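You operate a simulated robot arm through the tools that you are given. There is no shell and no other tool.

You are at the controls of a simulated robot arm. One attempt, no reset.

## Task
Move the blue-dot shock to the red holder, shut the gate, then screw the chuck on to sealed. Where these are worked on the way, their far stop is far enough and under half their travel is too little: holder gate.

The check looks at the end state, three seconds after you hand in, the way a careful person would. Anything else that was tipped, shoved, dropped, spilled or broken makes it a failure.

## Robot
A 7-joint arm with a three-finger gripper, fixed in place. Base frame: the origin is on the floor under the middle of its stand, x ahead of it, y to its left, z up. Units: m, rad, N and s.
It reaches about 1.342 m from its shoulder. Its first joint turns from -2.897 to 2.897 rad. Payload 2.69 kg.
The tool frame sits at the grasp point between the pads (the TCP): z along the fingers, y along the line on which they close. The tips reach 0.03 m beyond it. The gripper opens to 0.128 m; its body begins 0.117 m behind the TCP.
Orientation is that of the tool frame in the base frame, as [roll, pitch, yaw] about the fixed x, y, z axes, in that order (R = Rz(yaw) Ry(pitch) Rx(roll)). With the fingers straight down and closing along the base's y, the tool's x points along the base's -x, its y along +y and its z along -z.

## Interface
- The arm moves only by the tool step_arm. Its argument "plan" is one flat list of numbers, 7 for each row, row after row: the shift along the tool's x, y, z in units of 30 mm (1.0 is 30 mm), then the turn, a rotation vector about the tool's x, y, z in units of 6 degrees (1.0 is 6 degrees), then the closure, from 0 (fully open) to 1 (shut). In form: [dx, dy, dz, ax, ay, az, claw, dx, dy, dz, ax, ay, az, claw, ...]. A call has 1 to 20 rows; each row shifts and turns the commanded pose from where the row before left it, along the tool's axes as they then stand. A call with a number of a shift or a turn outside -1 to 1 is refused whole. A row lasts 0.2 s, in which the tool goes at most 0.05 m and 0.15 rad; a call with a longer step from one row to the next is refused whole, and so is a gripper value outside its range. Where a pose cannot be reached the arm comes as near as it can. A force on the tool above 90 N (or 10 N above the force at the start of the call, whichever is more), or a blocked arm, ends the call early, and 0.2 s more pass. Each finger travels about 0.127 m/s and halts on what it meets, pressing with about 34 N; the grip force reading is that of the motor and also rises with nothing between the fingers. The clock runs only during rows and for 0.2 s after the last one: add rows that do not move to give the fingers time. The reply holds the time, the measured pose of the TCP, the force on the tool along the base axes, the opening and the grip force, in the units named above and with some noise, with the torque about the TCP (base axes, N m) and any sound that the robot's microphone picked up.
- Cameras (640 x 400 px; columns grow to the right, rows downward): "scene" is fixed at [0.0499, 0.5001, 1.5193]; the picture's right is [-0.38, -0.93, 0.00], its down [-0.37, 0.15, -0.92] and it looks along [0.85, -0.35, -0.40] (base axes); focal length 364 px, centre (320, 200). "wrist" rides on the gripper at [0.058, 0.054, -0.131] in the tool frame; the picture's right is [-0.68, 0.74, 0.00], its down [-0.62, -0.57, -0.55] and it looks along [-0.40, -0.37, 0.84] (tool axes); focal length 234 px, centre (320, 200). There is no depth. A picture from a camera that has moved, and an enlarged one, comes with that camera's place and axes in the base frame and with its lens.
- capture(camera): a new picture of that camera. It takes no simulated time.
- lift_body(by): moves the trunk up (or, below 0, down) by that many m; the arm rides with it, the base frame stays. It gives what a move gives, with no picture.
- enlarge(camera, box): a new picture of the part [left, top, right, bottom] of that camera's present view, enlarged. It takes no simulated time.
- hand_in(): hands the job in; it is judged then, once.

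Places have to be worked out from the pictures, the camera data and where the tool is seen. Open the gripper and draw the arm clear of the work before you hand the job in, unless the task says otherwise.

The tools are called by a JSON object that holds its "method" and its "body". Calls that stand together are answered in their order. step_arm: Moves the arm, as the interface text tells. Its arguments: {"type":"object","properties":{"plan":{"type":"array"}},"required":["plan"]} The other tools are called the same way: lift_body (by) moves the trunk up or down; capture (camera) takes a picture; enlarge (camera, box) takes an enlarged picture of a part of a camera's view; hand_in () hands the job in.

At the start:

```text
time: 0.0
ee_pos: [0.6804, -0.0669, 1.3134]
orientation: [3.141, 0.0, 3.141]
contact_force: [0.3, 0.6, 0.3]
wrist_torque: [-0.02, 0.0, -0.03]
width: 0.128
gripper_force: 0.0
trunk travel left (down, up): [-0.15, 0.2]
```

scene: 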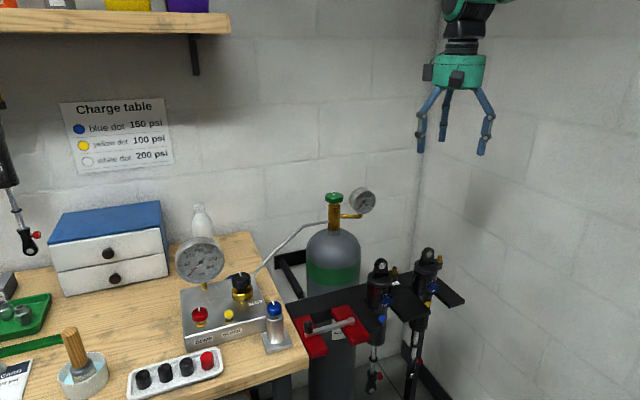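
wrist: 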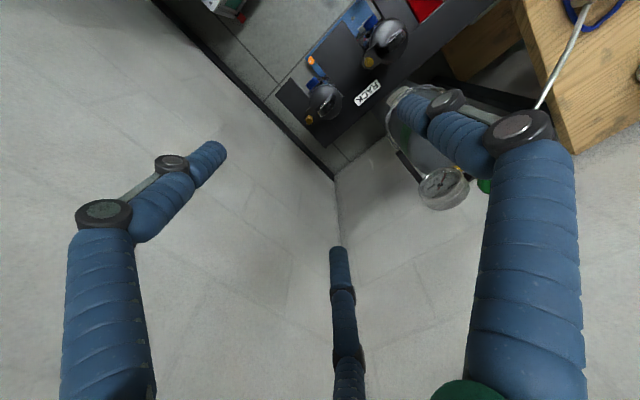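

The first pictures show a rack with two shocks, a red holder with a gate, and a bench with a charger. I'll enlarge parts of the scene to see the details.

{"method": "enlarge", "body": {"camera": "scene", "box": [280, 230, 480, 400]}}

{"method": "enlarge", "body": {"camera": "scene", "box": [120, 220, 320, 400]}}

{"method": "enlarge", "body": {"camera": "wrist", "box": [200, 0, 500, 200]}}

```text
2.35 times, centred on (380, 315) of scene
camera zoom: at [0.0499, 0.5001, 1.5193], right [-0.38, -0.93, 0.0], down [-0.37, 0.15, -0.92], along [0.85, -0.35, -0.4], focal length 856 px, centre (179, -71)
```

zoom: 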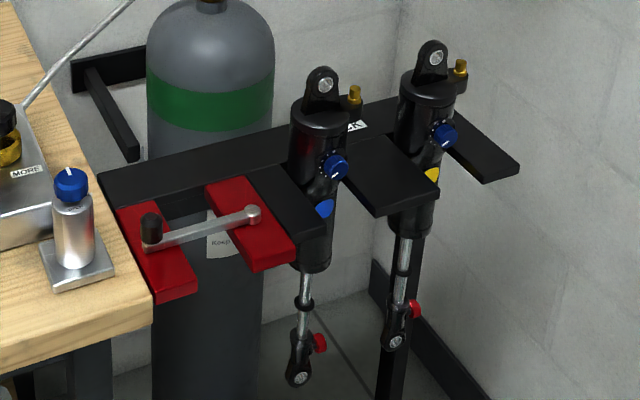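

```text
2.22 times, centred on (220, 310) of scene
camera zoom: at [0.0499, 0.5001, 1.5193], right [-0.38, -0.93, 0.0], down [-0.37, 0.15, -0.92], along [0.85, -0.35, -0.4], focal length 808 px, centre (542, -44)
```

zoom: 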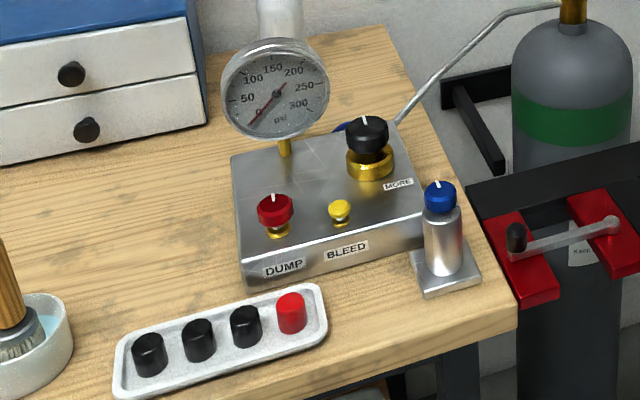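

```text
2.00 times, centred on (350, 100) of wrist
camera zoom: at [0.6221, -0.0117, 1.4452], right [0.68, 0.74, 0.0], down [0.62, -0.57, 0.55], along [0.4, -0.37, -0.84], focal length 468 px, centre (260, 400)
```

zoom: 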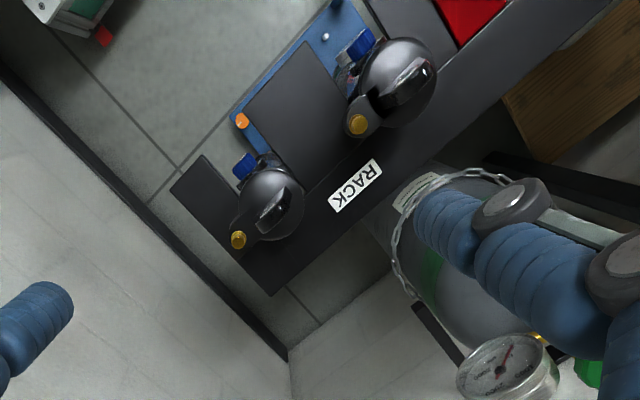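

The blue-dot shock is the near (left) one. I triangulate its eyelet at about (0.69, 0.07, 1.03), and the yellow-dot shock at about (0.69, -0.06, 1.02). I'll move the arm back and left at a safe height so the wrist camera can view the holder and gate.

{"method": "step_arm", "body": {"plan": [0.36, 0.96, 0.17, 0, 0, 0, 0, 0.36, 0.96, 0.17, 0, 0, 0, 0, 0.36, 0.96, 0.17, 0, 0, 0, 0, 0.36, 0.96, 0.17, 0, 0, 0, 0, 0.36, 0.96, 0.17, 0, 0, 0, 0, 0.36, 0.96, 0.17, 0, 0, 0, 0, 0.36, 0.96, 0.17, 0, 0, 0, 0, 0.36, 0.96, 0.17, 0, 0, 0, 0, 0.36, 0.96, 0.17, 0, 0, 0, 0, 0.36, 0.96, 0.17, 0, 0, 0, 0, 0.36, 0.96, 0.17, 0, 0, 0, 0, 0.36, 0.96, 0.17, 0, 0, 0, 0]}}

```text
time: 2.6
ee_pos: [0.5511, 0.2783, 1.2528]
orientation: [-3.141, 0.0, 3.141]
contact_force: [-0.3, -0.4, 0.2]
wrist_torque: [0.03, -0.01, -0.01]
width: 0.1281
gripper_force: 0.1
trunk travel left (down, up): [-0.15, 0.2]
```

The move went cleanly to (0.551, 0.278, 1.253). I'll take a look with both cameras from here.

{"method": "capture", "body": {"camera": "wrist"}}

{"method": "capture", "body": {"camera": "scene"}}

```text
taken
camera wrist: at [0.4928, 0.334, 1.3843], right [0.68, 0.74, 0.0], down [0.62, -0.57, 0.55], along [0.4, -0.37, -0.84], focal length 234 px, centre (320, 200)
```

wrist: 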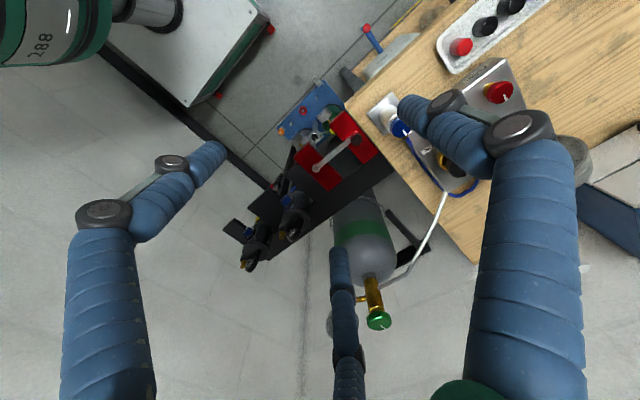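

```text
taken
```

scene: 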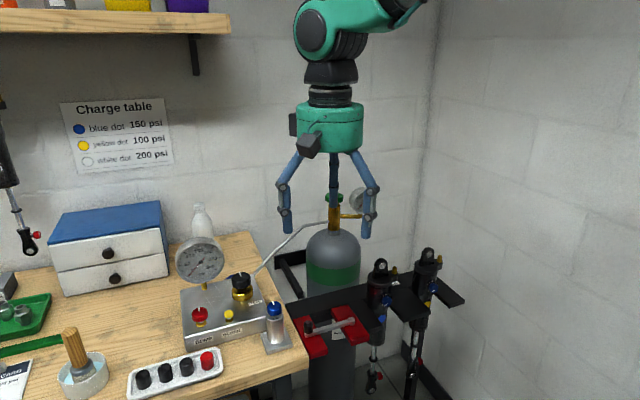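

{"method": "enlarge", "body": {"camera": "wrist", "box": [220, 70, 420, 280]}}

{"method": "enlarge", "body": {"camera": "wrist", "box": [360, 0, 560, 140]}}

{"method": "enlarge", "body": {"camera": "wrist", "box": [260, 80, 380, 200]}}

```text
1.90 times, centred on (320, 175) of wrist
camera zoom: at [0.4928, 0.334, 1.3843], right [0.68, 0.74, 0.0], down [0.62, -0.57, 0.55], along [0.4, -0.37, -0.84], focal length 446 px, centre (320, 248)
```

zoom: 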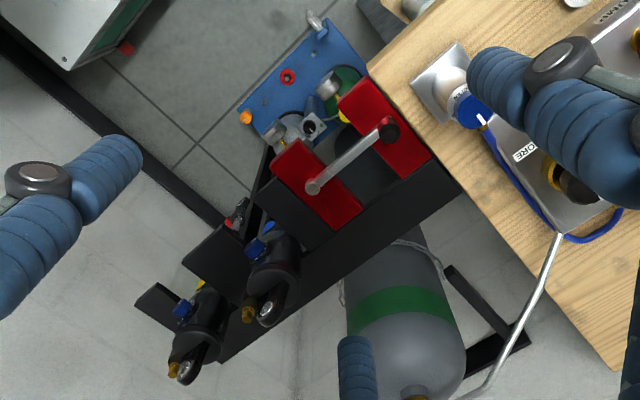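

```text
2.86 times, centred on (460, 70) of wrist
camera zoom: at [0.4928, 0.334, 1.3843], right [0.68, 0.74, 0.0], down [0.62, -0.57, 0.55], along [0.4, -0.37, -0.84], focal length 669 px, centre (-80, 571)
```

zoom: 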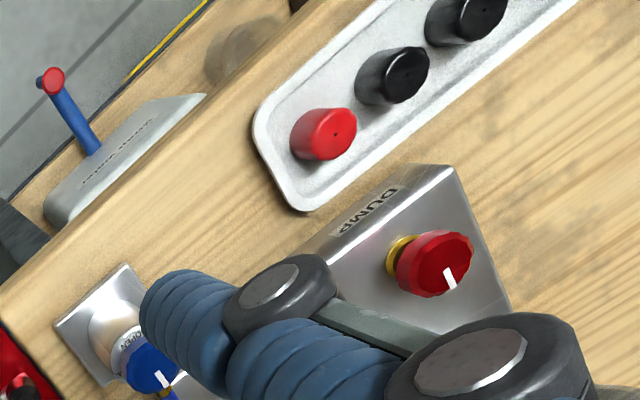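

```text
3.33 times, centred on (320, 140) of wrist
camera zoom: at [0.4928, 0.334, 1.3843], right [0.68, 0.74, 0.0], down [0.62, -0.57, 0.55], along [0.4, -0.37, -0.84], focal length 781 px, centre (320, 400)
```

zoom: 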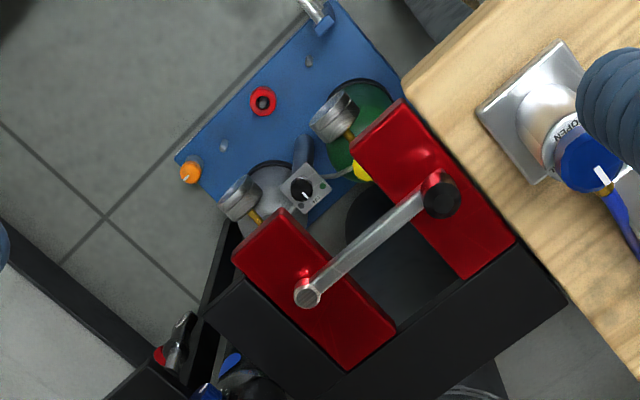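

The gate lever is closed, with its pivot on the right (-y) red jaw and its black knob on the left jaw. I'll zoom in on the blue-topped cylinder, since it carries a label and may be the chuck.

{"method": "enlarge", "body": {"camera": "wrist", "box": [360, 80, 430, 140]}}

{"method": "enlarge", "body": {"camera": "scene", "box": [250, 280, 310, 360]}}

{"method": "enlarge", "body": {"camera": "scene", "box": [360, 240, 450, 310]}}

{"method": "enlarge", "body": {"camera": "wrist", "box": [220, 150, 320, 280]}}

```text
6.67 times, centred on (395, 110) of wrist
camera zoom: at [0.4928, 0.334, 1.3843], right [0.68, 0.74, 0.0], down [0.62, -0.57, 0.55], along [0.4, -0.37, -0.84], focal length 1561 px, centre (-180, 800)
```

zoom: 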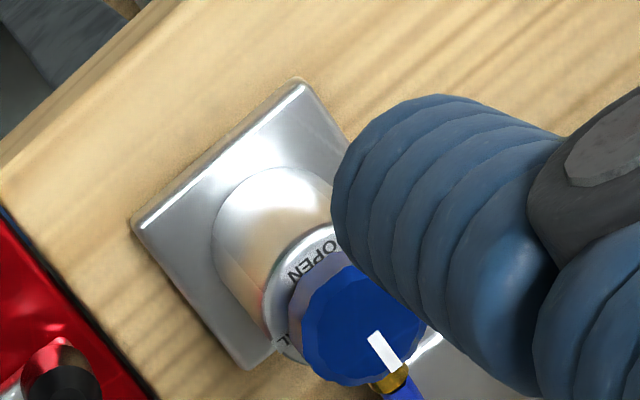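

```text
5.00 times, centred on (280, 320) of scene
camera zoom: at [0.0499, 0.5001, 1.5193], right [-0.38, -0.93, 0.0], down [-0.37, 0.15, -0.92], along [0.85, -0.35, -0.4], focal length 1819 px, centre (520, -400)
```

zoom: 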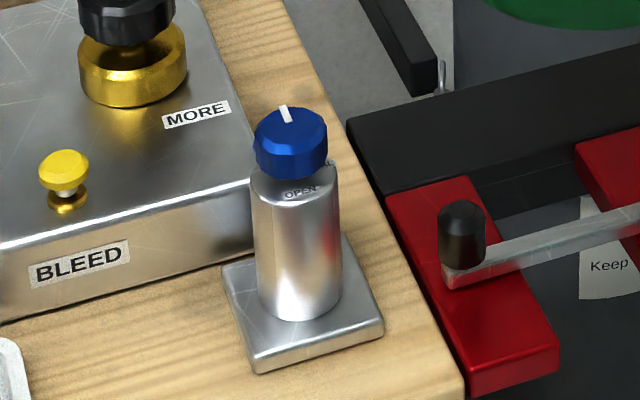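

```text
5.71 times, centred on (405, 275) of scene
camera zoom: at [0.0499, 0.5001, 1.5193], right [-0.38, -0.93, 0.0], down [-0.37, 0.15, -0.92], along [0.85, -0.35, -0.4], focal length 2079 px, centre (-166, -229)
```

zoom: 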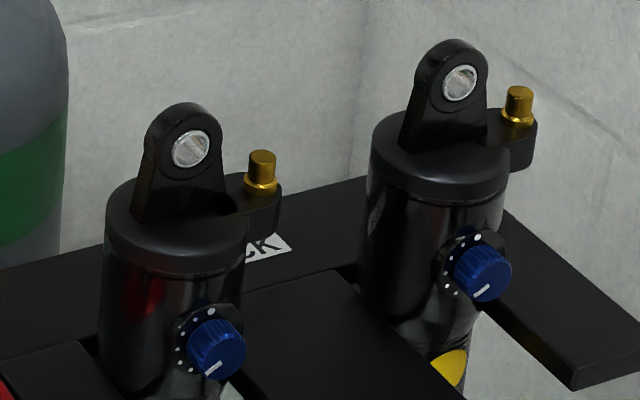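

```text
3.08 times, centred on (270, 215) of wrist
camera zoom: at [0.4928, 0.334, 1.3843], right [0.68, 0.74, 0.0], down [0.62, -0.57, 0.55], along [0.4, -0.37, -0.84], focal length 720 px, centre (474, 154)
```

zoom: 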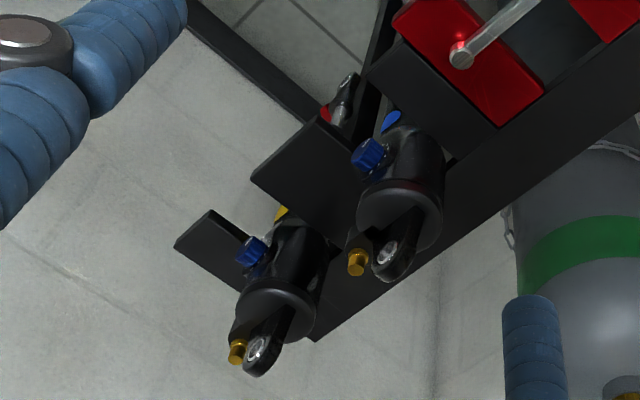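

The blue-topped cylinder reads "OPEN" and has a hose fitted, so it's the chuck, about (0.654, 0.356, 1.01) at its top. I'll look at how the shock sits in the rack, and at the holder's slot, in more detail.

{"method": "enlarge", "body": {"camera": "scene", "box": [340, 250, 420, 330]}}

{"method": "enlarge", "body": {"camera": "scene", "box": [350, 300, 450, 400]}}

{"method": "enlarge", "body": {"camera": "scene", "box": [290, 280, 370, 360]}}

```text
5.00 times, centred on (380, 290) of scene
camera zoom: at [0.0499, 0.5001, 1.5193], right [-0.38, -0.93, 0.0], down [-0.37, 0.15, -0.92], along [0.85, -0.35, -0.4], focal length 1819 px, centre (20, -250)
```

zoom: 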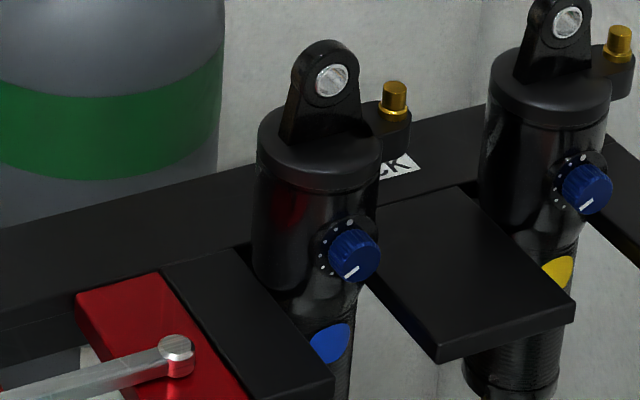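

```text
4.00 times, centred on (400, 350) of scene
camera zoom: at [0.0499, 0.5001, 1.5193], right [-0.38, -0.93, 0.0], down [-0.37, 0.15, -0.92], along [0.85, -0.35, -0.4], focal length 1455 px, centre (0, -400)
```

zoom: 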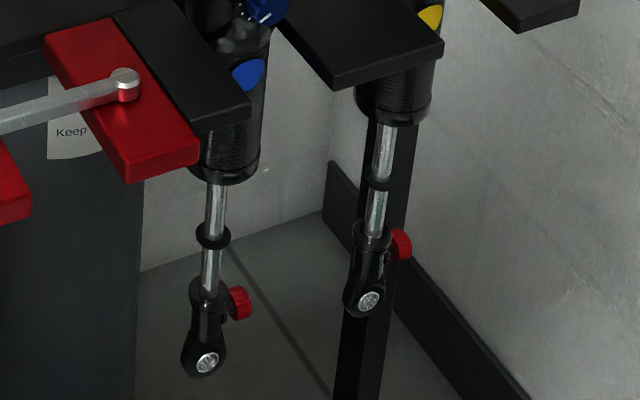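

```text
5.00 times, centred on (330, 320) of scene
camera zoom: at [0.0499, 0.5001, 1.5193], right [-0.38, -0.93, 0.0], down [-0.37, 0.15, -0.92], along [0.85, -0.35, -0.4], focal length 1819 px, centre (270, -400)
```

zoom: 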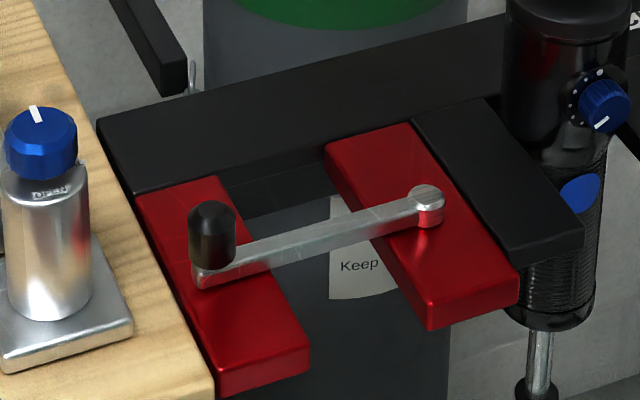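

The jaws appear to lie at x 0.60 to 0.72, with the slot at y 0.194 to 0.254. Before planning grasps I want to see the gripper's finger layout and check the view from a lower, more frontal place.

{"method": "enlarge", "body": {"camera": "scene", "box": [260, 80, 400, 250]}}

{"method": "enlarge", "body": {"camera": "scene", "box": [0, 180, 260, 400]}}

```text
2.35 times, centred on (330, 165) of scene
camera zoom: at [0.0499, 0.5001, 1.5193], right [-0.38, -0.93, 0.0], down [-0.37, 0.15, -0.92], along [0.85, -0.35, -0.4], focal length 856 px, centre (296, 282)
```

zoom: 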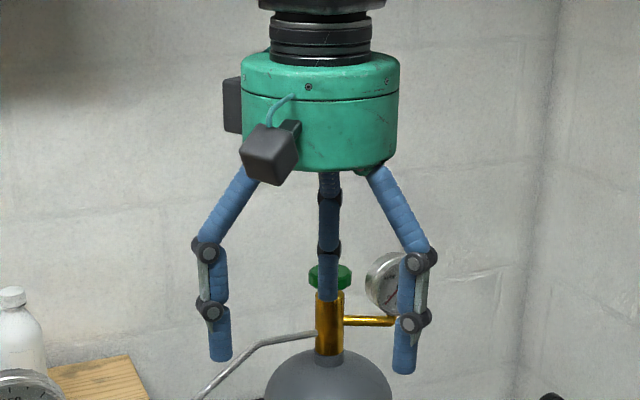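

```text
1.82 times, centred on (130, 290) of scene
camera zoom: at [0.0499, 0.5001, 1.5193], right [-0.38, -0.93, 0.0], down [-0.37, 0.15, -0.92], along [0.85, -0.35, -0.4], focal length 661 px, centre (666, 36)
```

zoom: 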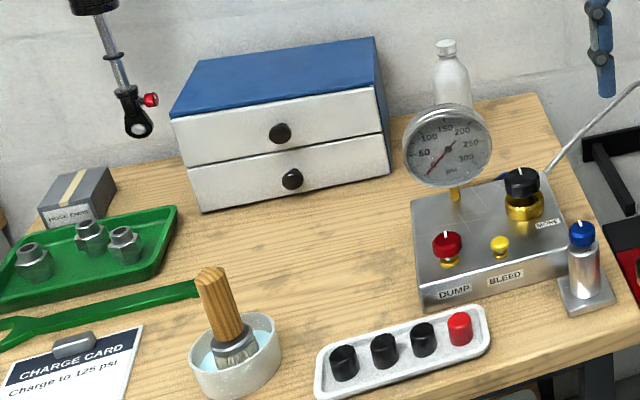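

The gripper has three fingers at 120°: one at tool +y and two at tool (±x, -y). I'll move it above the blue-dot shock, keeping the tips above the lug, to view the lug, valve and knob angles closely.

{"method": "step_arm", "body": {"plan": [-0.567, -0.85, 0.43, 0, 0, 0, 0, -0.567, -0.85, 0.43, 0, 0, 0, 0, -0.567, -0.85, 0.43, 0, 0, 0, 0, -0.567, -0.85, 0.43, 0, 0, 0, 0, -0.567, -0.85, 0.43, 0, 0, 0, 0, -0.567, -0.85, 0.43, 0, 0, 0, 0, -0.567, -0.85, 0.43, 0, 0, 0, 0, -0.567, -0.85, 0.43, 0, 0, 0, 0]}}

{"method": "capture", "body": {"camera": "wrist"}}

{"method": "enlarge", "body": {"camera": "scene", "box": [320, 180, 480, 330]}}

```text
time: 4.4
ee_pos: [0.6867, 0.0752, 1.15]
orientation: [3.141, -0.002, -3.14]
contact_force: [-0.6, -0.2, -0.7]
wrist_torque: [-0.01, -0.01, -0.02]
width: 0.1278
gripper_force: 0.0
trunk travel left (down, up): [-0.15, 0.2]
```

```text
taken
camera wrist: at [0.629, 0.1301, 1.2803], right [0.68, 0.74, 0.0], down [0.62, -0.57, 0.55], along [0.4, -0.37, -0.84], focal length 234 px, centre (320, 200)
```

wrist: 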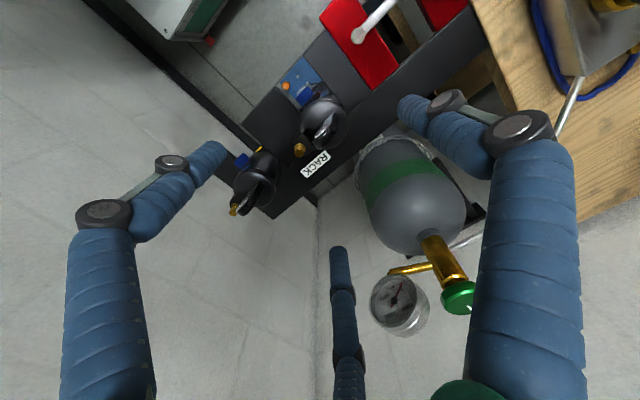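

```text
2.67 times, centred on (400, 255) of scene
camera zoom: at [0.0499, 0.5001, 1.5193], right [-0.38, -0.93, 0.0], down [-0.37, 0.15, -0.92], along [0.85, -0.35, -0.4], focal length 970 px, centre (107, 53)
```

zoom: 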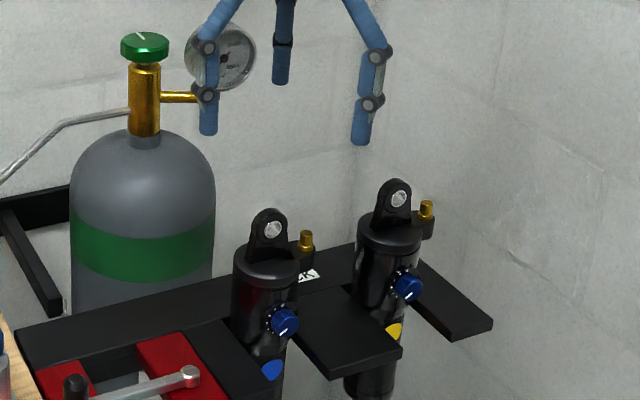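

{"method": "enlarge", "body": {"camera": "wrist", "box": [270, 60, 370, 180]}}

{"method": "enlarge", "body": {"camera": "wrist", "box": [220, 0, 480, 180]}}

```text
3.33 times, centred on (320, 120) of wrist
camera zoom: at [0.629, 0.1301, 1.2803], right [0.68, 0.74, 0.0], down [0.62, -0.57, 0.55], along [0.4, -0.37, -0.84], focal length 781 px, centre (320, 467)
```

zoom: 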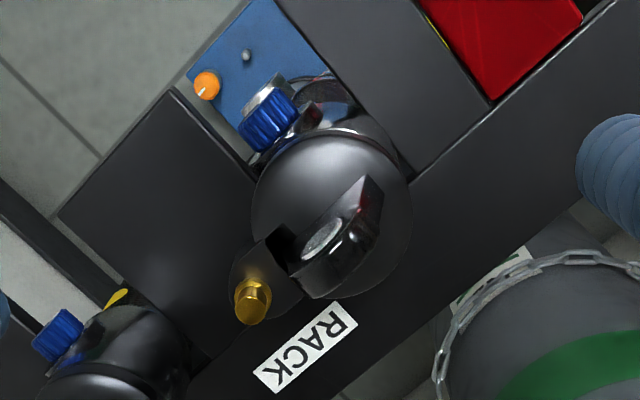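

```text
2.22 times, centred on (350, 90) of wrist
camera zoom: at [0.629, 0.1301, 1.2803], right [0.68, 0.74, 0.0], down [0.62, -0.57, 0.55], along [0.4, -0.37, -0.84], focal length 520 px, centre (253, 444)
```

zoom: 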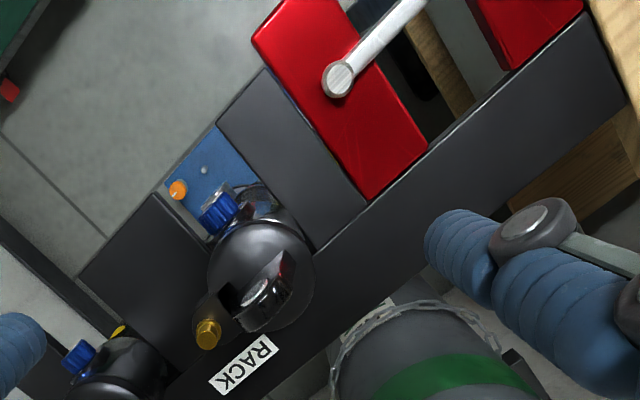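

The geometry is clear now. The shock axis is at about (0.694, 0.077), with the cap top at z≈0.976, lug top 1.035, valve on the -y side, adjuster knob on the -x side and plate top about 0.893. Before opening the gate I'll rise, go over the holder area and close the fingers to see how wide the shut gripper is.

{"method": "step_arm", "body": {"plan": [0, 1, 0, 0, 0, 0, 0.3, 0, 1, 0, 0, 0, 0, 0.6, 0, 1, 0, 0, 0, 0, 0.9, 0, 1, 0, 0, 0, 0, 1, 0, 1, 0, 0, 0, 0, 1, 0, 1, 0, 0, 0, 0, 1, 0, 0.95, 0, 0, 0, 0, 1, 0, 0, 0, 0, 0, 0, 1]}}

{"method": "capture", "body": {"camera": "wrist"}}

{"method": "enlarge", "body": {"camera": "scene", "box": [220, 150, 420, 370]}}

```text
time: 6.2
ee_pos: [0.6872, 0.2848, 1.1492]
orientation: [3.141, -0.002, -3.141]
contact_force: [-0.2, 1.2, -1.1]
wrist_torque: [-0.07, 0.03, 0.01]
width: 0.0021
gripper_force: 31.9
trunk travel left (down, up): [-0.15, 0.2]
```

```text
taken
camera wrist: at [0.6277, 0.3388, 1.2804], right [0.68, 0.74, 0.0], down [0.62, -0.57, 0.55], along [0.4, -0.37, -0.84], focal length 234 px, centre (320, 200)
```

wrist: 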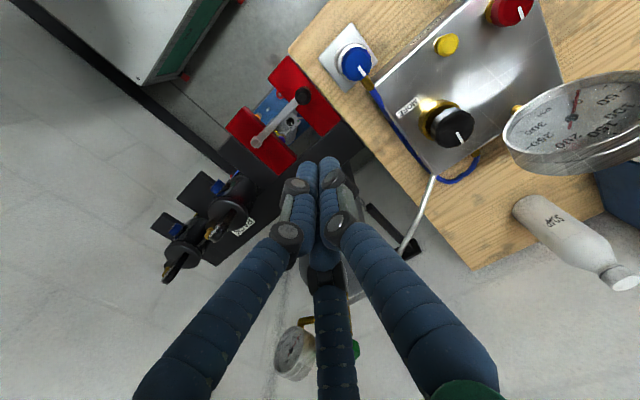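

```text
1.82 times, centred on (320, 260) of scene
camera zoom: at [0.0499, 0.5001, 1.5193], right [-0.38, -0.93, 0.0], down [-0.37, 0.15, -0.92], along [0.85, -0.35, -0.4], focal length 661 px, centre (320, 91)
```

zoom: 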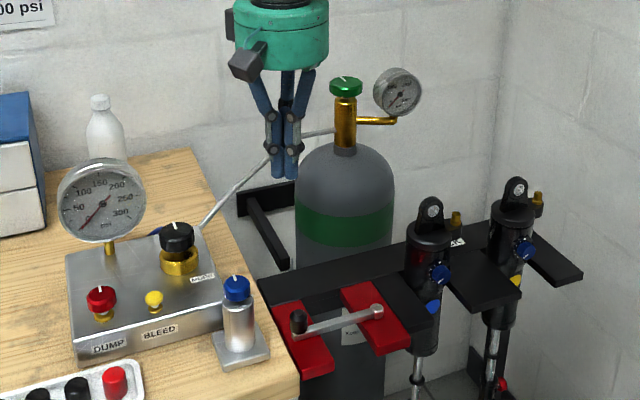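

The shut gripper is a compact cluster of about 0.022 m radius. From here the wrist camera sees the chuck well, so I'll read its labels and the gate area.

{"method": "enlarge", "body": {"camera": "wrist", "box": [310, 15, 410, 100]}}

{"method": "enlarge", "body": {"camera": "wrist", "box": [210, 40, 350, 190]}}

{"method": "enlarge", "body": {"camera": "wrist", "box": [140, 140, 280, 300]}}

```text
4.71 times, centred on (360, 58) of wrist
camera zoom: at [0.6277, 0.3388, 1.2804], right [0.68, 0.74, 0.0], down [0.62, -0.57, 0.55], along [0.4, -0.37, -0.84], focal length 1102 px, centre (132, 871)
```

zoom: 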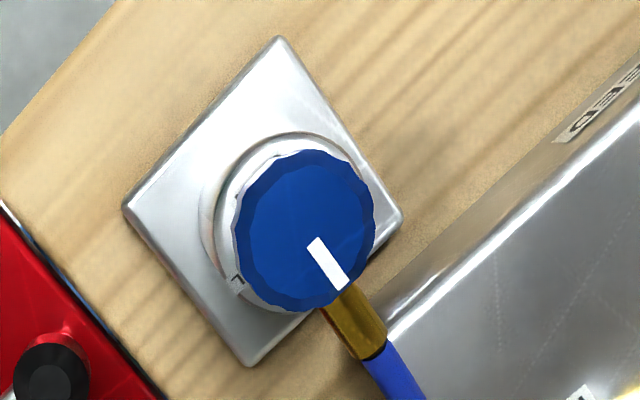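

```text
2.67 times, centred on (280, 115) of wrist
camera zoom: at [0.6277, 0.3388, 1.2804], right [0.68, 0.74, 0.0], down [0.62, -0.57, 0.55], along [0.4, -0.37, -0.84], focal length 624 px, centre (427, 427)
```

zoom: 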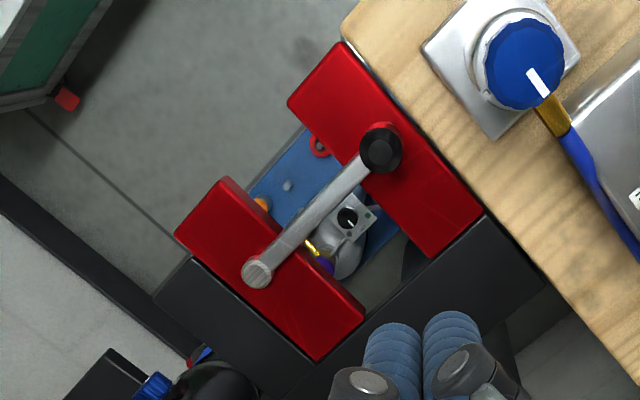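

```text
2.50 times, centred on (210, 220) of wrist
camera zoom: at [0.6277, 0.3388, 1.2804], right [0.68, 0.74, 0.0], down [0.62, -0.57, 0.55], along [0.4, -0.37, -0.84], focal length 585 px, centre (595, 150)
```

zoom: 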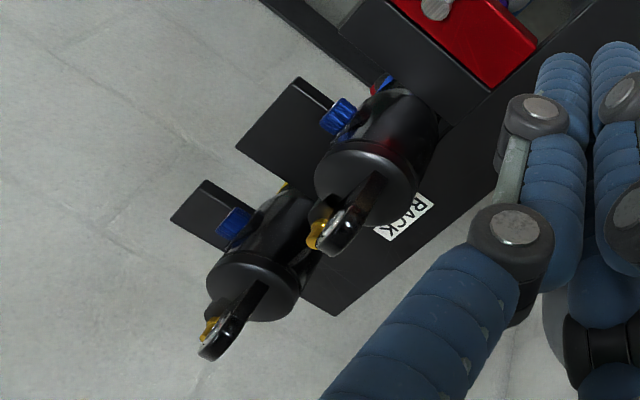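

The pivot is about (0.651, 0.177) and the gate knob about (0.651, 0.287), with its top near z 0.94. I'll lower the shut fingers on the +x side of the gate knob, ready to push it outward (-x).

{"method": "step_arm", "body": {"plan": [-0.6, 0.05, 0.9, 0, 0, 0, 1, 0, 0, 1, 0, 0, 0, 1, 0, 0, 1, 0, 0, 0, 1, 0, 0, 1, 0, 0, 0, 1, 0, 0, 1, 0, 0, 0, 1, 0, 0, 1, 0, 0, 0, 1, 0, 0, 0.7, 0, 0, 0, 1]}}

{"method": "enlarge", "body": {"camera": "scene", "box": [250, 220, 390, 370]}}

{"method": "capture", "body": {"camera": "wrist"}}

```text
time: 7.8
ee_pos: [0.7043, 0.2859, 0.9525]
orientation: [3.141, 0.0, 3.14]
contact_force: [0.3, 0.6, 0.5]
wrist_torque: [0.0, 0.02, 0.01]
width: 0.0021
gripper_force: 31.5
trunk travel left (down, up): [-0.15, 0.2]
```

```text
2.67 times, centred on (320, 295) of scene
camera zoom: at [0.0499, 0.5001, 1.5193], right [-0.38, -0.93, 0.0], down [-0.37, 0.15, -0.92], along [0.85, -0.35, -0.4], focal length 970 px, centre (320, -53)
```

zoom: 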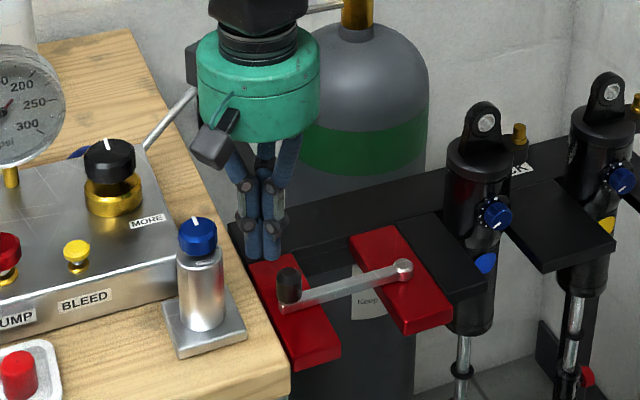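

```text
taken
camera wrist: at [0.6467, 0.3414, 1.0831], right [0.68, 0.74, 0.0], down [0.62, -0.57, 0.55], along [0.4, -0.37, -0.84], focal length 234 px, centre (320, 200)
```

wrist: 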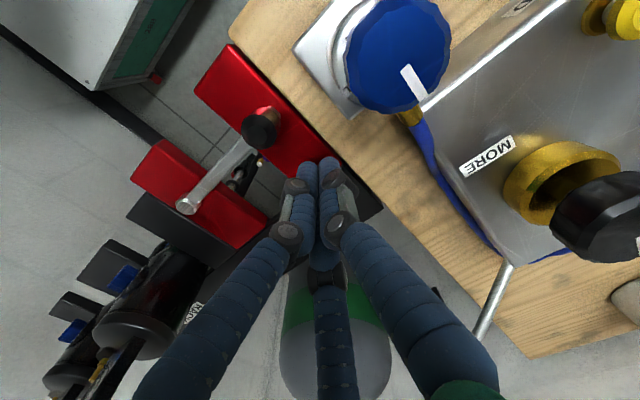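

The fingers are beside the gate knob at the right height, and the reading shows no contact. I'll push the knob gently along its arc to about 45° and see how it answers.

{"method": "step_arm", "body": {"plan": [0.63, 0.03, 0, 0, 0, 0, 1, 0.495, 0.085, 0, 0, 0, 0, 1, 0.495, 0.085, 0, 0, 0, 0, 1, 0.498, -0.047, 0, 0, 0, 0, 1, 0.498, -0.047, 0, 0, 0, 0, 1, 0.468, -0.175, 0, 0, 0, 0, 1, 0.468, -0.175, 0, 0, 0, 0, 1]}}

{"method": "enlarge", "body": {"camera": "scene", "box": [250, 220, 390, 370]}}

{"method": "capture", "body": {"camera": "wrist"}}

```text
time: 9.4
ee_pos: [0.6, 0.2797, 0.9499]
orientation: [-3.141, 0.0, 3.141]
contact_force: [-0.5, 0.3, -0.5]
wrist_torque: [0.0, 0.02, -0.04]
width: 0.002
gripper_force: 31.1
trunk travel left (down, up): [-0.15, 0.2]
```

```text
2.67 times, centred on (320, 295) of scene
camera zoom: at [0.0499, 0.5001, 1.5193], right [-0.38, -0.93, 0.0], down [-0.37, 0.15, -0.92], along [0.85, -0.35, -0.4], focal length 970 px, centre (320, -53)
```

zoom: 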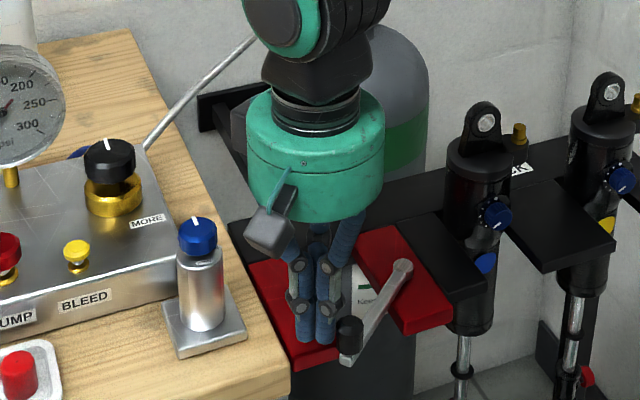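

```text
taken
camera wrist: at [0.5407, 0.3339, 1.0828], right [0.68, 0.74, 0.0], down [0.62, -0.57, 0.55], along [0.4, -0.37, -0.84], focal length 234 px, centre (320, 200)
```

wrist: 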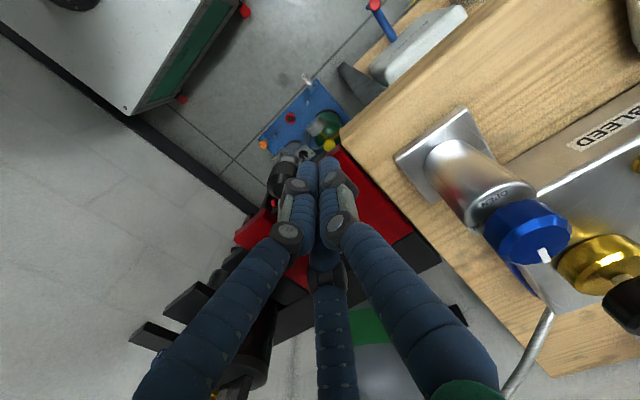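

The gate swings outward freely and is now about 45° open. I'll carry on along the arc to about 90°.

{"method": "step_arm", "body": {"plan": [0.455, -0.305, 0, 0, 0, 0, 1, 0.455, -0.305, 0, 0, 0, 0, 1, 0.32, -0.385, 0, 0, 0, 0, 1, 0.32, -0.385, 0, 0, 0, 0, 1, 0.208, -0.455, 0, 0, 0, 0, 1, 0.208, -0.455, 0, 0, 0, 0, 1]}}

{"method": "enlarge", "body": {"camera": "scene", "box": [270, 240, 410, 390]}}

{"method": "capture", "body": {"camera": "wrist"}}

```text
time: 10.8
ee_pos: [0.5392, 0.2087, 0.9508]
orientation: [3.14, 0.001, 3.14]
contact_force: [0.7, 0.0, 0.1]
wrist_torque: [-0.01, 0.02, 0.01]
width: 0.002
gripper_force: 31.6
trunk travel left (down, up): [-0.15, 0.2]
```

```text
2.67 times, centred on (340, 315) of scene
camera zoom: at [0.0499, 0.5001, 1.5193], right [-0.38, -0.93, 0.0], down [-0.37, 0.15, -0.92], along [0.85, -0.35, -0.4], focal length 970 px, centre (267, -107)
```

zoom: 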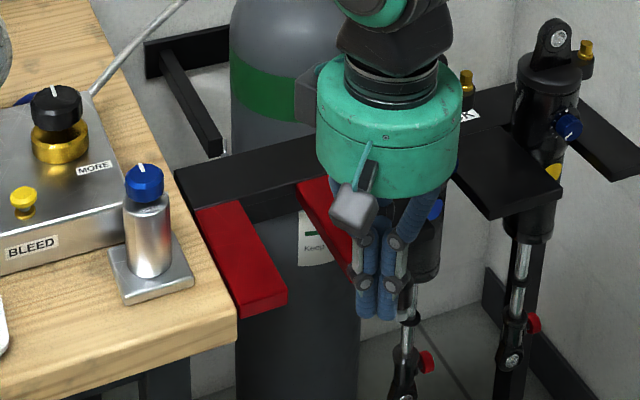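

```text
taken
camera wrist: at [0.4805, 0.2633, 1.0825], right [0.68, 0.74, 0.0], down [0.62, -0.57, 0.55], along [0.4, -0.37, -0.84], focal length 234 px, centre (320, 200)
```

wrist: 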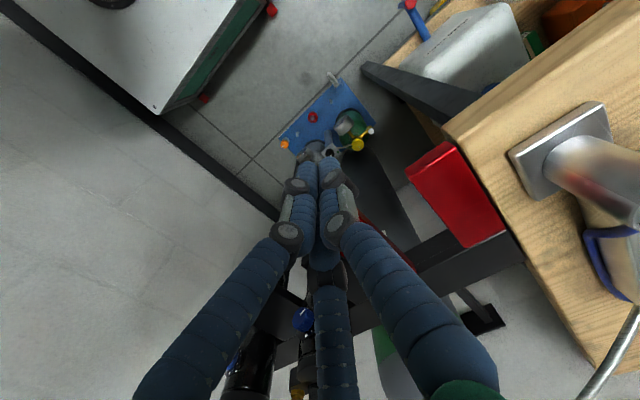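

The gate is about 90° open with no resistance yet. I'll push a little further, to about 100°, to gain clearance beside the slot.

{"method": "step_arm", "body": {"plan": [0.07, -0.33, 0, 0, 0, 0, 1, 0.07, -0.33, 0, 0, 0, 0, 1]}}

{"method": "step_arm", "body": {"plan": [0, 0.5, 0, 0, 0, 0, 1, 0, 0.8, -0.5, 0, 0, 0, 1, 0, 0.5, -1, 0, 0, 0, 1, 0, 0, -1, 0, 0, 0, 1, 0, 0, -1, 0, 0, 0, 1, 0, 0, -1, 0, 0, 0, 1, 0, 0, -1, 0, 0, 0, 1, 0, 0, -1, 0, 0, 0, 1]}}

{"method": "capture", "body": {"camera": "wrist"}}

{"method": "enlarge", "body": {"camera": "scene", "box": [270, 240, 410, 390]}}

```text
time: 11.4
ee_pos: [0.5371, 0.1935, 0.9509]
orientation: [-3.141, 0.003, -3.141]
contact_force: [-6.1, 62.1, -2.2]
wrist_torque: [0.87, 0.42, 0.47]
width: 0.002
gripper_force: 31.1
trunk travel left (down, up): [-0.15, 0.2]
```

```text
time: 13.2
ee_pos: [0.5349, 0.2422, 1.1474]
orientation: [-3.141, -0.001, -3.14]
contact_force: [0.4, -0.1, 0.8]
wrist_torque: [0.02, 0.0, 0.01]
width: 0.0021
gripper_force: 31.4
trunk travel left (down, up): [-0.15, 0.2]
```

```text
taken
camera wrist: at [0.4775, 0.297, 1.2779], right [0.68, 0.74, 0.0], down [0.62, -0.57, 0.55], along [0.4, -0.37, -0.84], focal length 234 px, centre (320, 200)
```

wrist: 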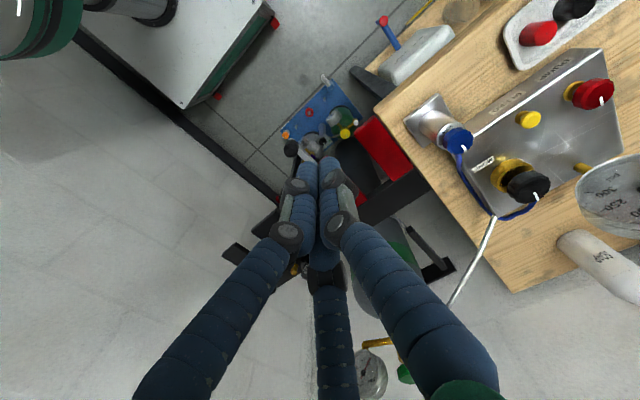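

```text
2.67 times, centred on (340, 315) of scene
camera zoom: at [0.0499, 0.5001, 1.5193], right [-0.38, -0.93, 0.0], down [-0.37, 0.15, -0.92], along [0.85, -0.35, -0.4], focal length 970 px, centre (267, -107)
```

zoom: 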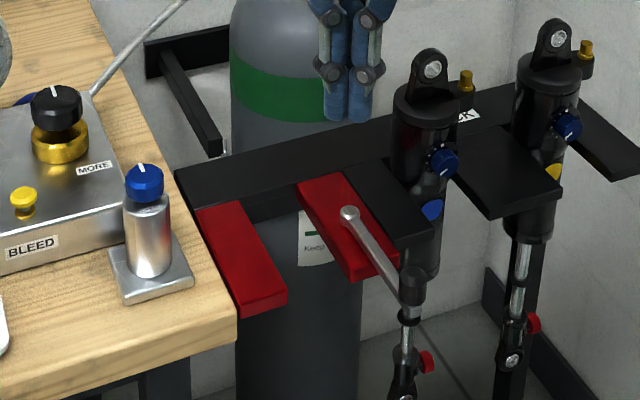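

The gate hit its stop (62 N felt) at about 90° and stays open. Now I'll open the gripper and go to the same height above the holder slot as my earlier picture over the rack, so that the two views can be compared for an exact slot offset.

{"method": "step_arm", "body": {"plan": [-1, -0.1, 0, 0, 0, 0, 0.7, -1, -0.1, 0, 0, 0, 0, 0.4, -1, -0.1, 0, 0, 0, 0, 0, -1, -0.1, 0, 0, 0, 0, 0, -1, -0.1, 0, 0, 0, 0, 0, -0.07, 0, 0, 0, 0, 0, 0, 0, 0, 0, 0, 0, 0, 0]}}

{"method": "capture", "body": {"camera": "wrist"}}

{"method": "enlarge", "body": {"camera": "wrist", "box": [220, 40, 400, 180]}}

```text
time: 14.8
ee_pos: [0.6876, 0.2269, 1.1462]
orientation: [3.141, 0.0, -3.141]
contact_force: [-1.0, 0.4, 0.1]
wrist_torque: [0.05, -0.01, -0.03]
width: 0.1282
gripper_force: 0.1
trunk travel left (down, up): [-0.15, 0.2]
```

```text
taken
camera wrist: at [0.6293, 0.2834, 1.2774], right [0.68, 0.74, 0.0], down [0.62, -0.57, 0.55], along [0.4, -0.37, -0.84], focal length 234 px, centre (320, 200)
```

wrist: 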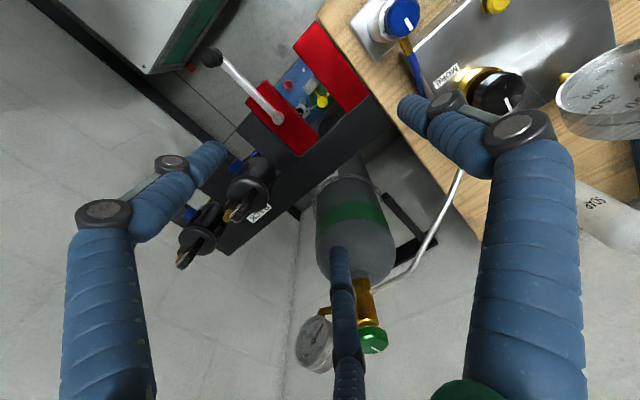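

```text
2.86 times, centred on (310, 110) of wrist
camera zoom: at [0.6293, 0.2834, 1.2774], right [0.68, 0.74, 0.0], down [0.62, -0.57, 0.55], along [0.4, -0.37, -0.84], focal length 669 px, centre (349, 457)
```

zoom: 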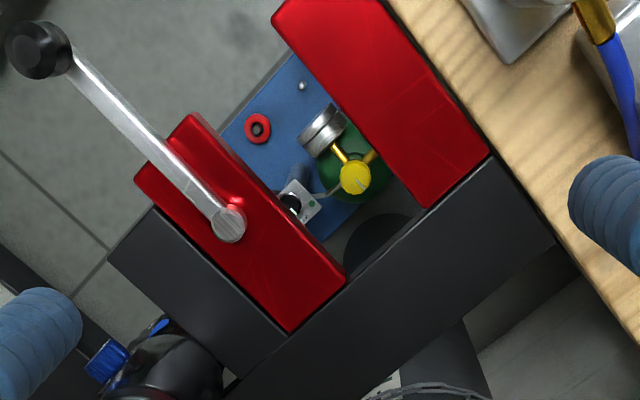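

I'll enlarge the slot itself to measure the jaw edges precisely.

{"method": "enlarge", "body": {"camera": "wrist", "box": [250, 40, 350, 140]}}

{"method": "enlarge", "body": {"camera": "wrist", "box": [290, 60, 370, 140]}}

```text
4.00 times, centred on (300, 90) of wrist
camera zoom: at [0.6293, 0.2834, 1.2774], right [0.68, 0.74, 0.0], down [0.62, -0.57, 0.55], along [0.4, -0.37, -0.84], focal length 937 px, centre (400, 640)
```

zoom: 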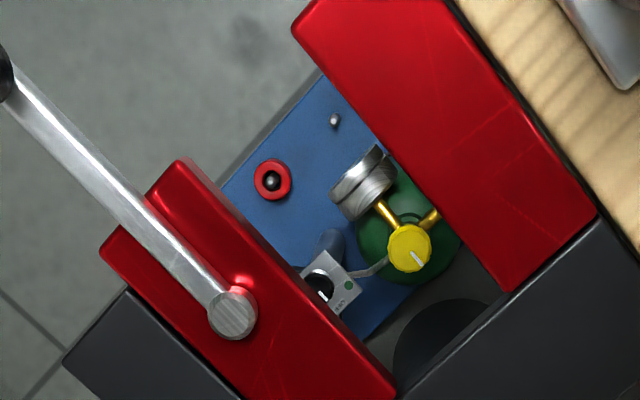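

```text
5.00 times, centred on (330, 100) of wrist
camera zoom: at [0.6293, 0.2834, 1.2774], right [0.68, 0.74, 0.0], down [0.62, -0.57, 0.55], along [0.4, -0.37, -0.84], focal length 1171 px, centre (270, 700)
```

zoom: 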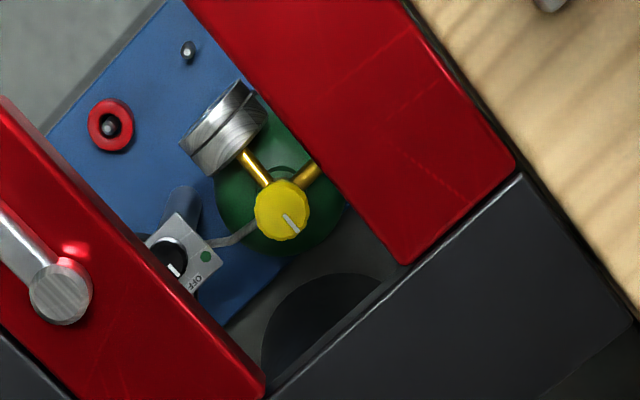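

The holder slot measures y 0.1965 to 0.2565 (centre about 0.2265) and the rack slot centre is about 0.077, so they are 0.15 m apart. I'll move over the blue-dot shock and turn the gripper by +15° about vertical, so a finger falls midway between the adjuster knob and the valve.

{"method": "step_arm", "body": {"plan": [-0.036, -0.996, 0, 0, 0, 0, 0, -0.036, -0.996, 0, 0, 0, 0, 0, -0.036, -0.996, 0, 0, 0, 0, 0, -0.036, -0.996, 0, 0, 0, 0, 0, -0.036, -0.996, 0, 0, 0, 0, 0, 0, 0, 0, 0, 0, -0.833, 0, 0, 0, 0, 0, 0, -0.833, 0, 0, 0, 0, 0, 0, -0.833, 0, 0, 0, 0, 0, 0, 0, 0]}}

{"method": "capture", "body": {"camera": "wrist"}}

{"method": "enlarge", "body": {"camera": "scene", "box": [340, 170, 480, 320]}}

```text
time: 16.8
ee_pos: [0.6941, 0.0803, 1.1463]
orientation: [-3.141, -0.002, -2.878]
contact_force: [-0.7, -0.6, 0.8]
wrist_torque: [0.01, 0.01, -0.01]
width: 0.128
gripper_force: 0.0
trunk travel left (down, up): [-0.15, 0.2]
```

```text
taken
camera wrist: at [0.6231, 0.1173, 1.2768], right [0.46, 0.89, 0.0], down [0.74, -0.39, 0.55], along [0.49, -0.25, -0.84], focal length 234 px, centre (320, 200)
```

wrist: 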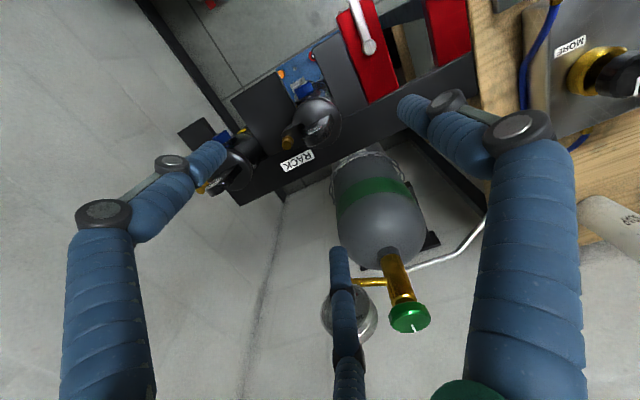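

```text
2.67 times, centred on (410, 245) of scene
camera zoom: at [0.0499, 0.5001, 1.5193], right [-0.38, -0.93, 0.0], down [-0.37, 0.15, -0.92], along [0.85, -0.35, -0.4], focal length 970 px, centre (80, 80)
```

zoom: 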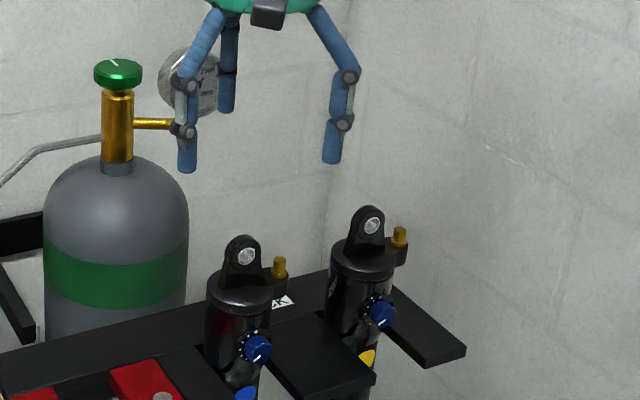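

I'll check the alignment: the tool axis at cap height should project to about (320, 122) in the wrist picture.

{"method": "enlarge", "body": {"camera": "wrist", "box": [270, 72, 370, 172]}}

```text
4.00 times, centred on (320, 122) of wrist
camera zoom: at [0.6231, 0.1173, 1.2768], right [0.46, 0.89, 0.0], down [0.74, -0.39, 0.55], along [0.49, -0.25, -0.84], focal length 937 px, centre (320, 512)
```

zoom: 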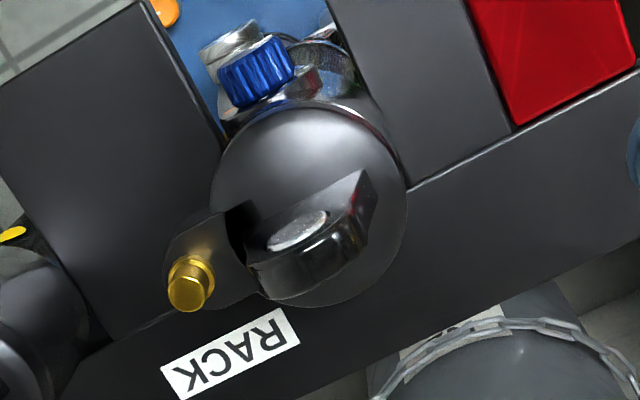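

The shock axis lies about 4 mm to -y of the tool axis. I'll correct for that and come down with open fingers to just above grip height.

{"method": "step_arm", "body": {"plan": [0.03, -0.12, 0.3, 0, 0, 0, 0, 0, 0, 0.9, 0, 0, 0, 0, 0, 0, 0.9, 0, 0, 0, 0, 0, 0, 0.9, 0, 0, 0, 0, 0, 0, 0.9, 0, 0, 0, 0, 0, 0, 0.9, 0, 0, 0, 0, 0, 0, 0.6, 0, 0, 0, 0, 0, 0, 0, 0, 0, 0, 0]}}

{"method": "capture", "body": {"camera": "wrist"}}

{"method": "enlarge", "body": {"camera": "scene", "box": [340, 200, 460, 330]}}

```text
time: 18.6
ee_pos: [0.6933, 0.074, 0.9825]
orientation: [-3.141, 0.001, -2.881]
contact_force: [-0.1, 0.7, -0.5]
wrist_torque: [-0.01, 0.05, 0.03]
width: 0.1283
gripper_force: 0.0
trunk travel left (down, up): [-0.15, 0.2]
```

```text
taken
camera wrist: at [0.623, 0.1125, 1.1148], right [0.46, 0.89, 0.0], down [0.74, -0.39, 0.55], along [0.49, -0.25, -0.84], focal length 234 px, centre (320, 200)
```

wrist: 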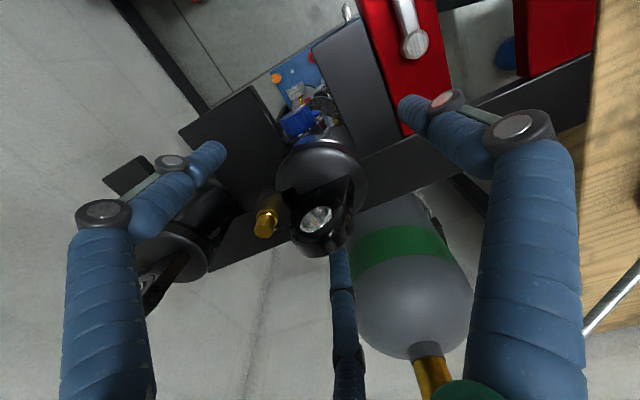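

```text
3.08 times, centred on (400, 265) of scene
camera zoom: at [0.0499, 0.5001, 1.5193], right [-0.38, -0.93, 0.0], down [-0.37, 0.15, -0.92], along [0.85, -0.35, -0.4], focal length 1119 px, centre (74, 0)
```

zoom: 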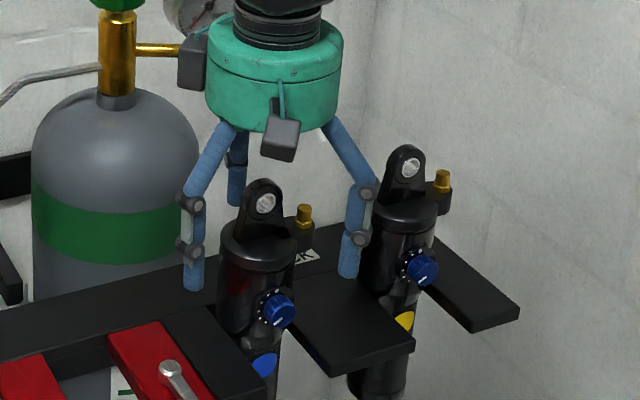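

I'll enlarge the wrist view to check centring before closing.

{"method": "enlarge", "body": {"camera": "wrist", "box": [240, 110, 400, 270]}}

```text
2.50 times, centred on (320, 190) of wrist
camera zoom: at [0.623, 0.1125, 1.1148], right [0.46, 0.89, 0.0], down [0.74, -0.39, 0.55], along [0.49, -0.25, -0.84], focal length 585 px, centre (320, 225)
```

zoom: 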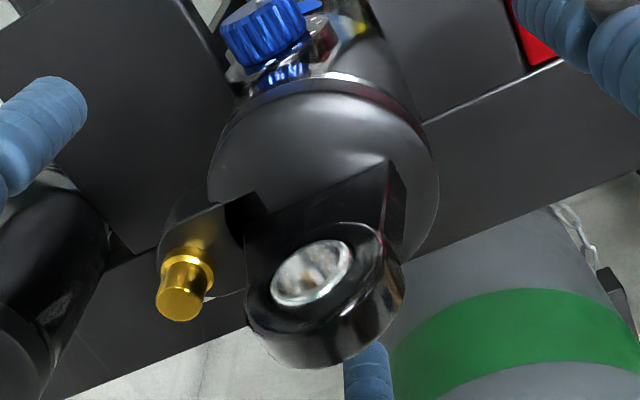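

The axis estimate is (0.692, 0.0777), within 3 mm of the tool. I'll lower the last 2 cm, nudge +2 mm in y, and close the fingers on the can.

{"method": "step_arm", "body": {"plan": [0, 0.08, 0.35, 0, 0, 0, 0, 0, 0, 0.35, 0, 0, 0, 0, 0, 0, 0, 0, 0, 0, 0.3, 0, 0, 0, 0, 0, 0, 0.45, 0, 0, 0, 0, 0, 0, 0.6, 0, 0, 0, 0, 0, 0, 0.8, 0, 0, 0, 0, 0, 0, 1, 0, 0, 0, 0, 0, 0, 1]}}

{"method": "capture", "body": {"camera": "wrist"}}

{"method": "enlarge", "body": {"camera": "scene", "box": [340, 200, 460, 330]}}

```text
time: 20.4
ee_pos: [0.6931, 0.0773, 0.964]
orientation: [-3.141, 0.001, -2.879]
contact_force: [5.7, -8.8, 4.0]
wrist_torque: [-0.43, -0.16, -0.06]
width: 0.0611
gripper_force: 34.4
trunk travel left (down, up): [-0.15, 0.2]
```

```text
taken
camera wrist: at [0.6223, 0.1149, 1.0953], right [0.46, 0.89, 0.0], down [0.74, -0.39, 0.55], along [0.49, -0.25, -0.84], focal length 234 px, centre (320, 200)
```

wrist: 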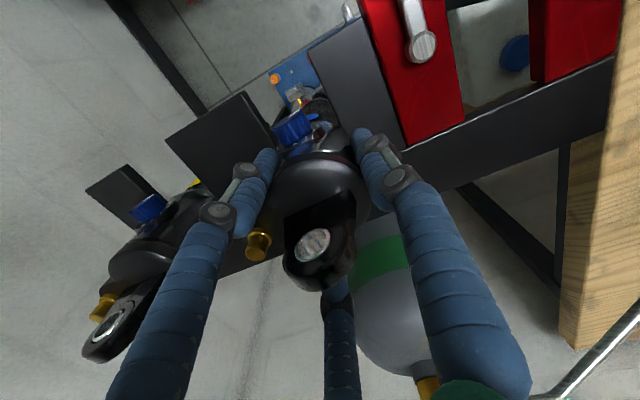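

```text
3.08 times, centred on (400, 265) of scene
camera zoom: at [0.0499, 0.5001, 1.5193], right [-0.38, -0.93, 0.0], down [-0.37, 0.15, -0.92], along [0.85, -0.35, -0.4], focal length 1119 px, centre (74, 0)
```

zoom: 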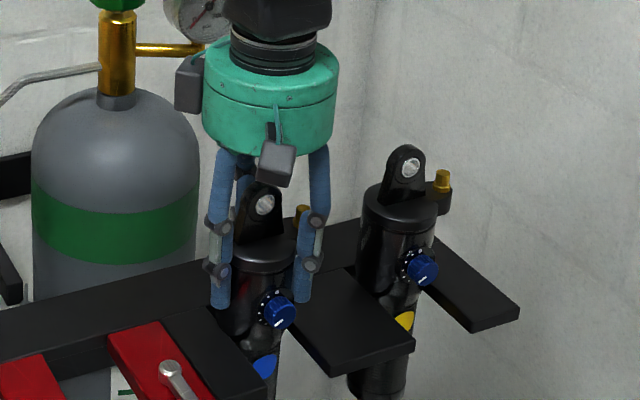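

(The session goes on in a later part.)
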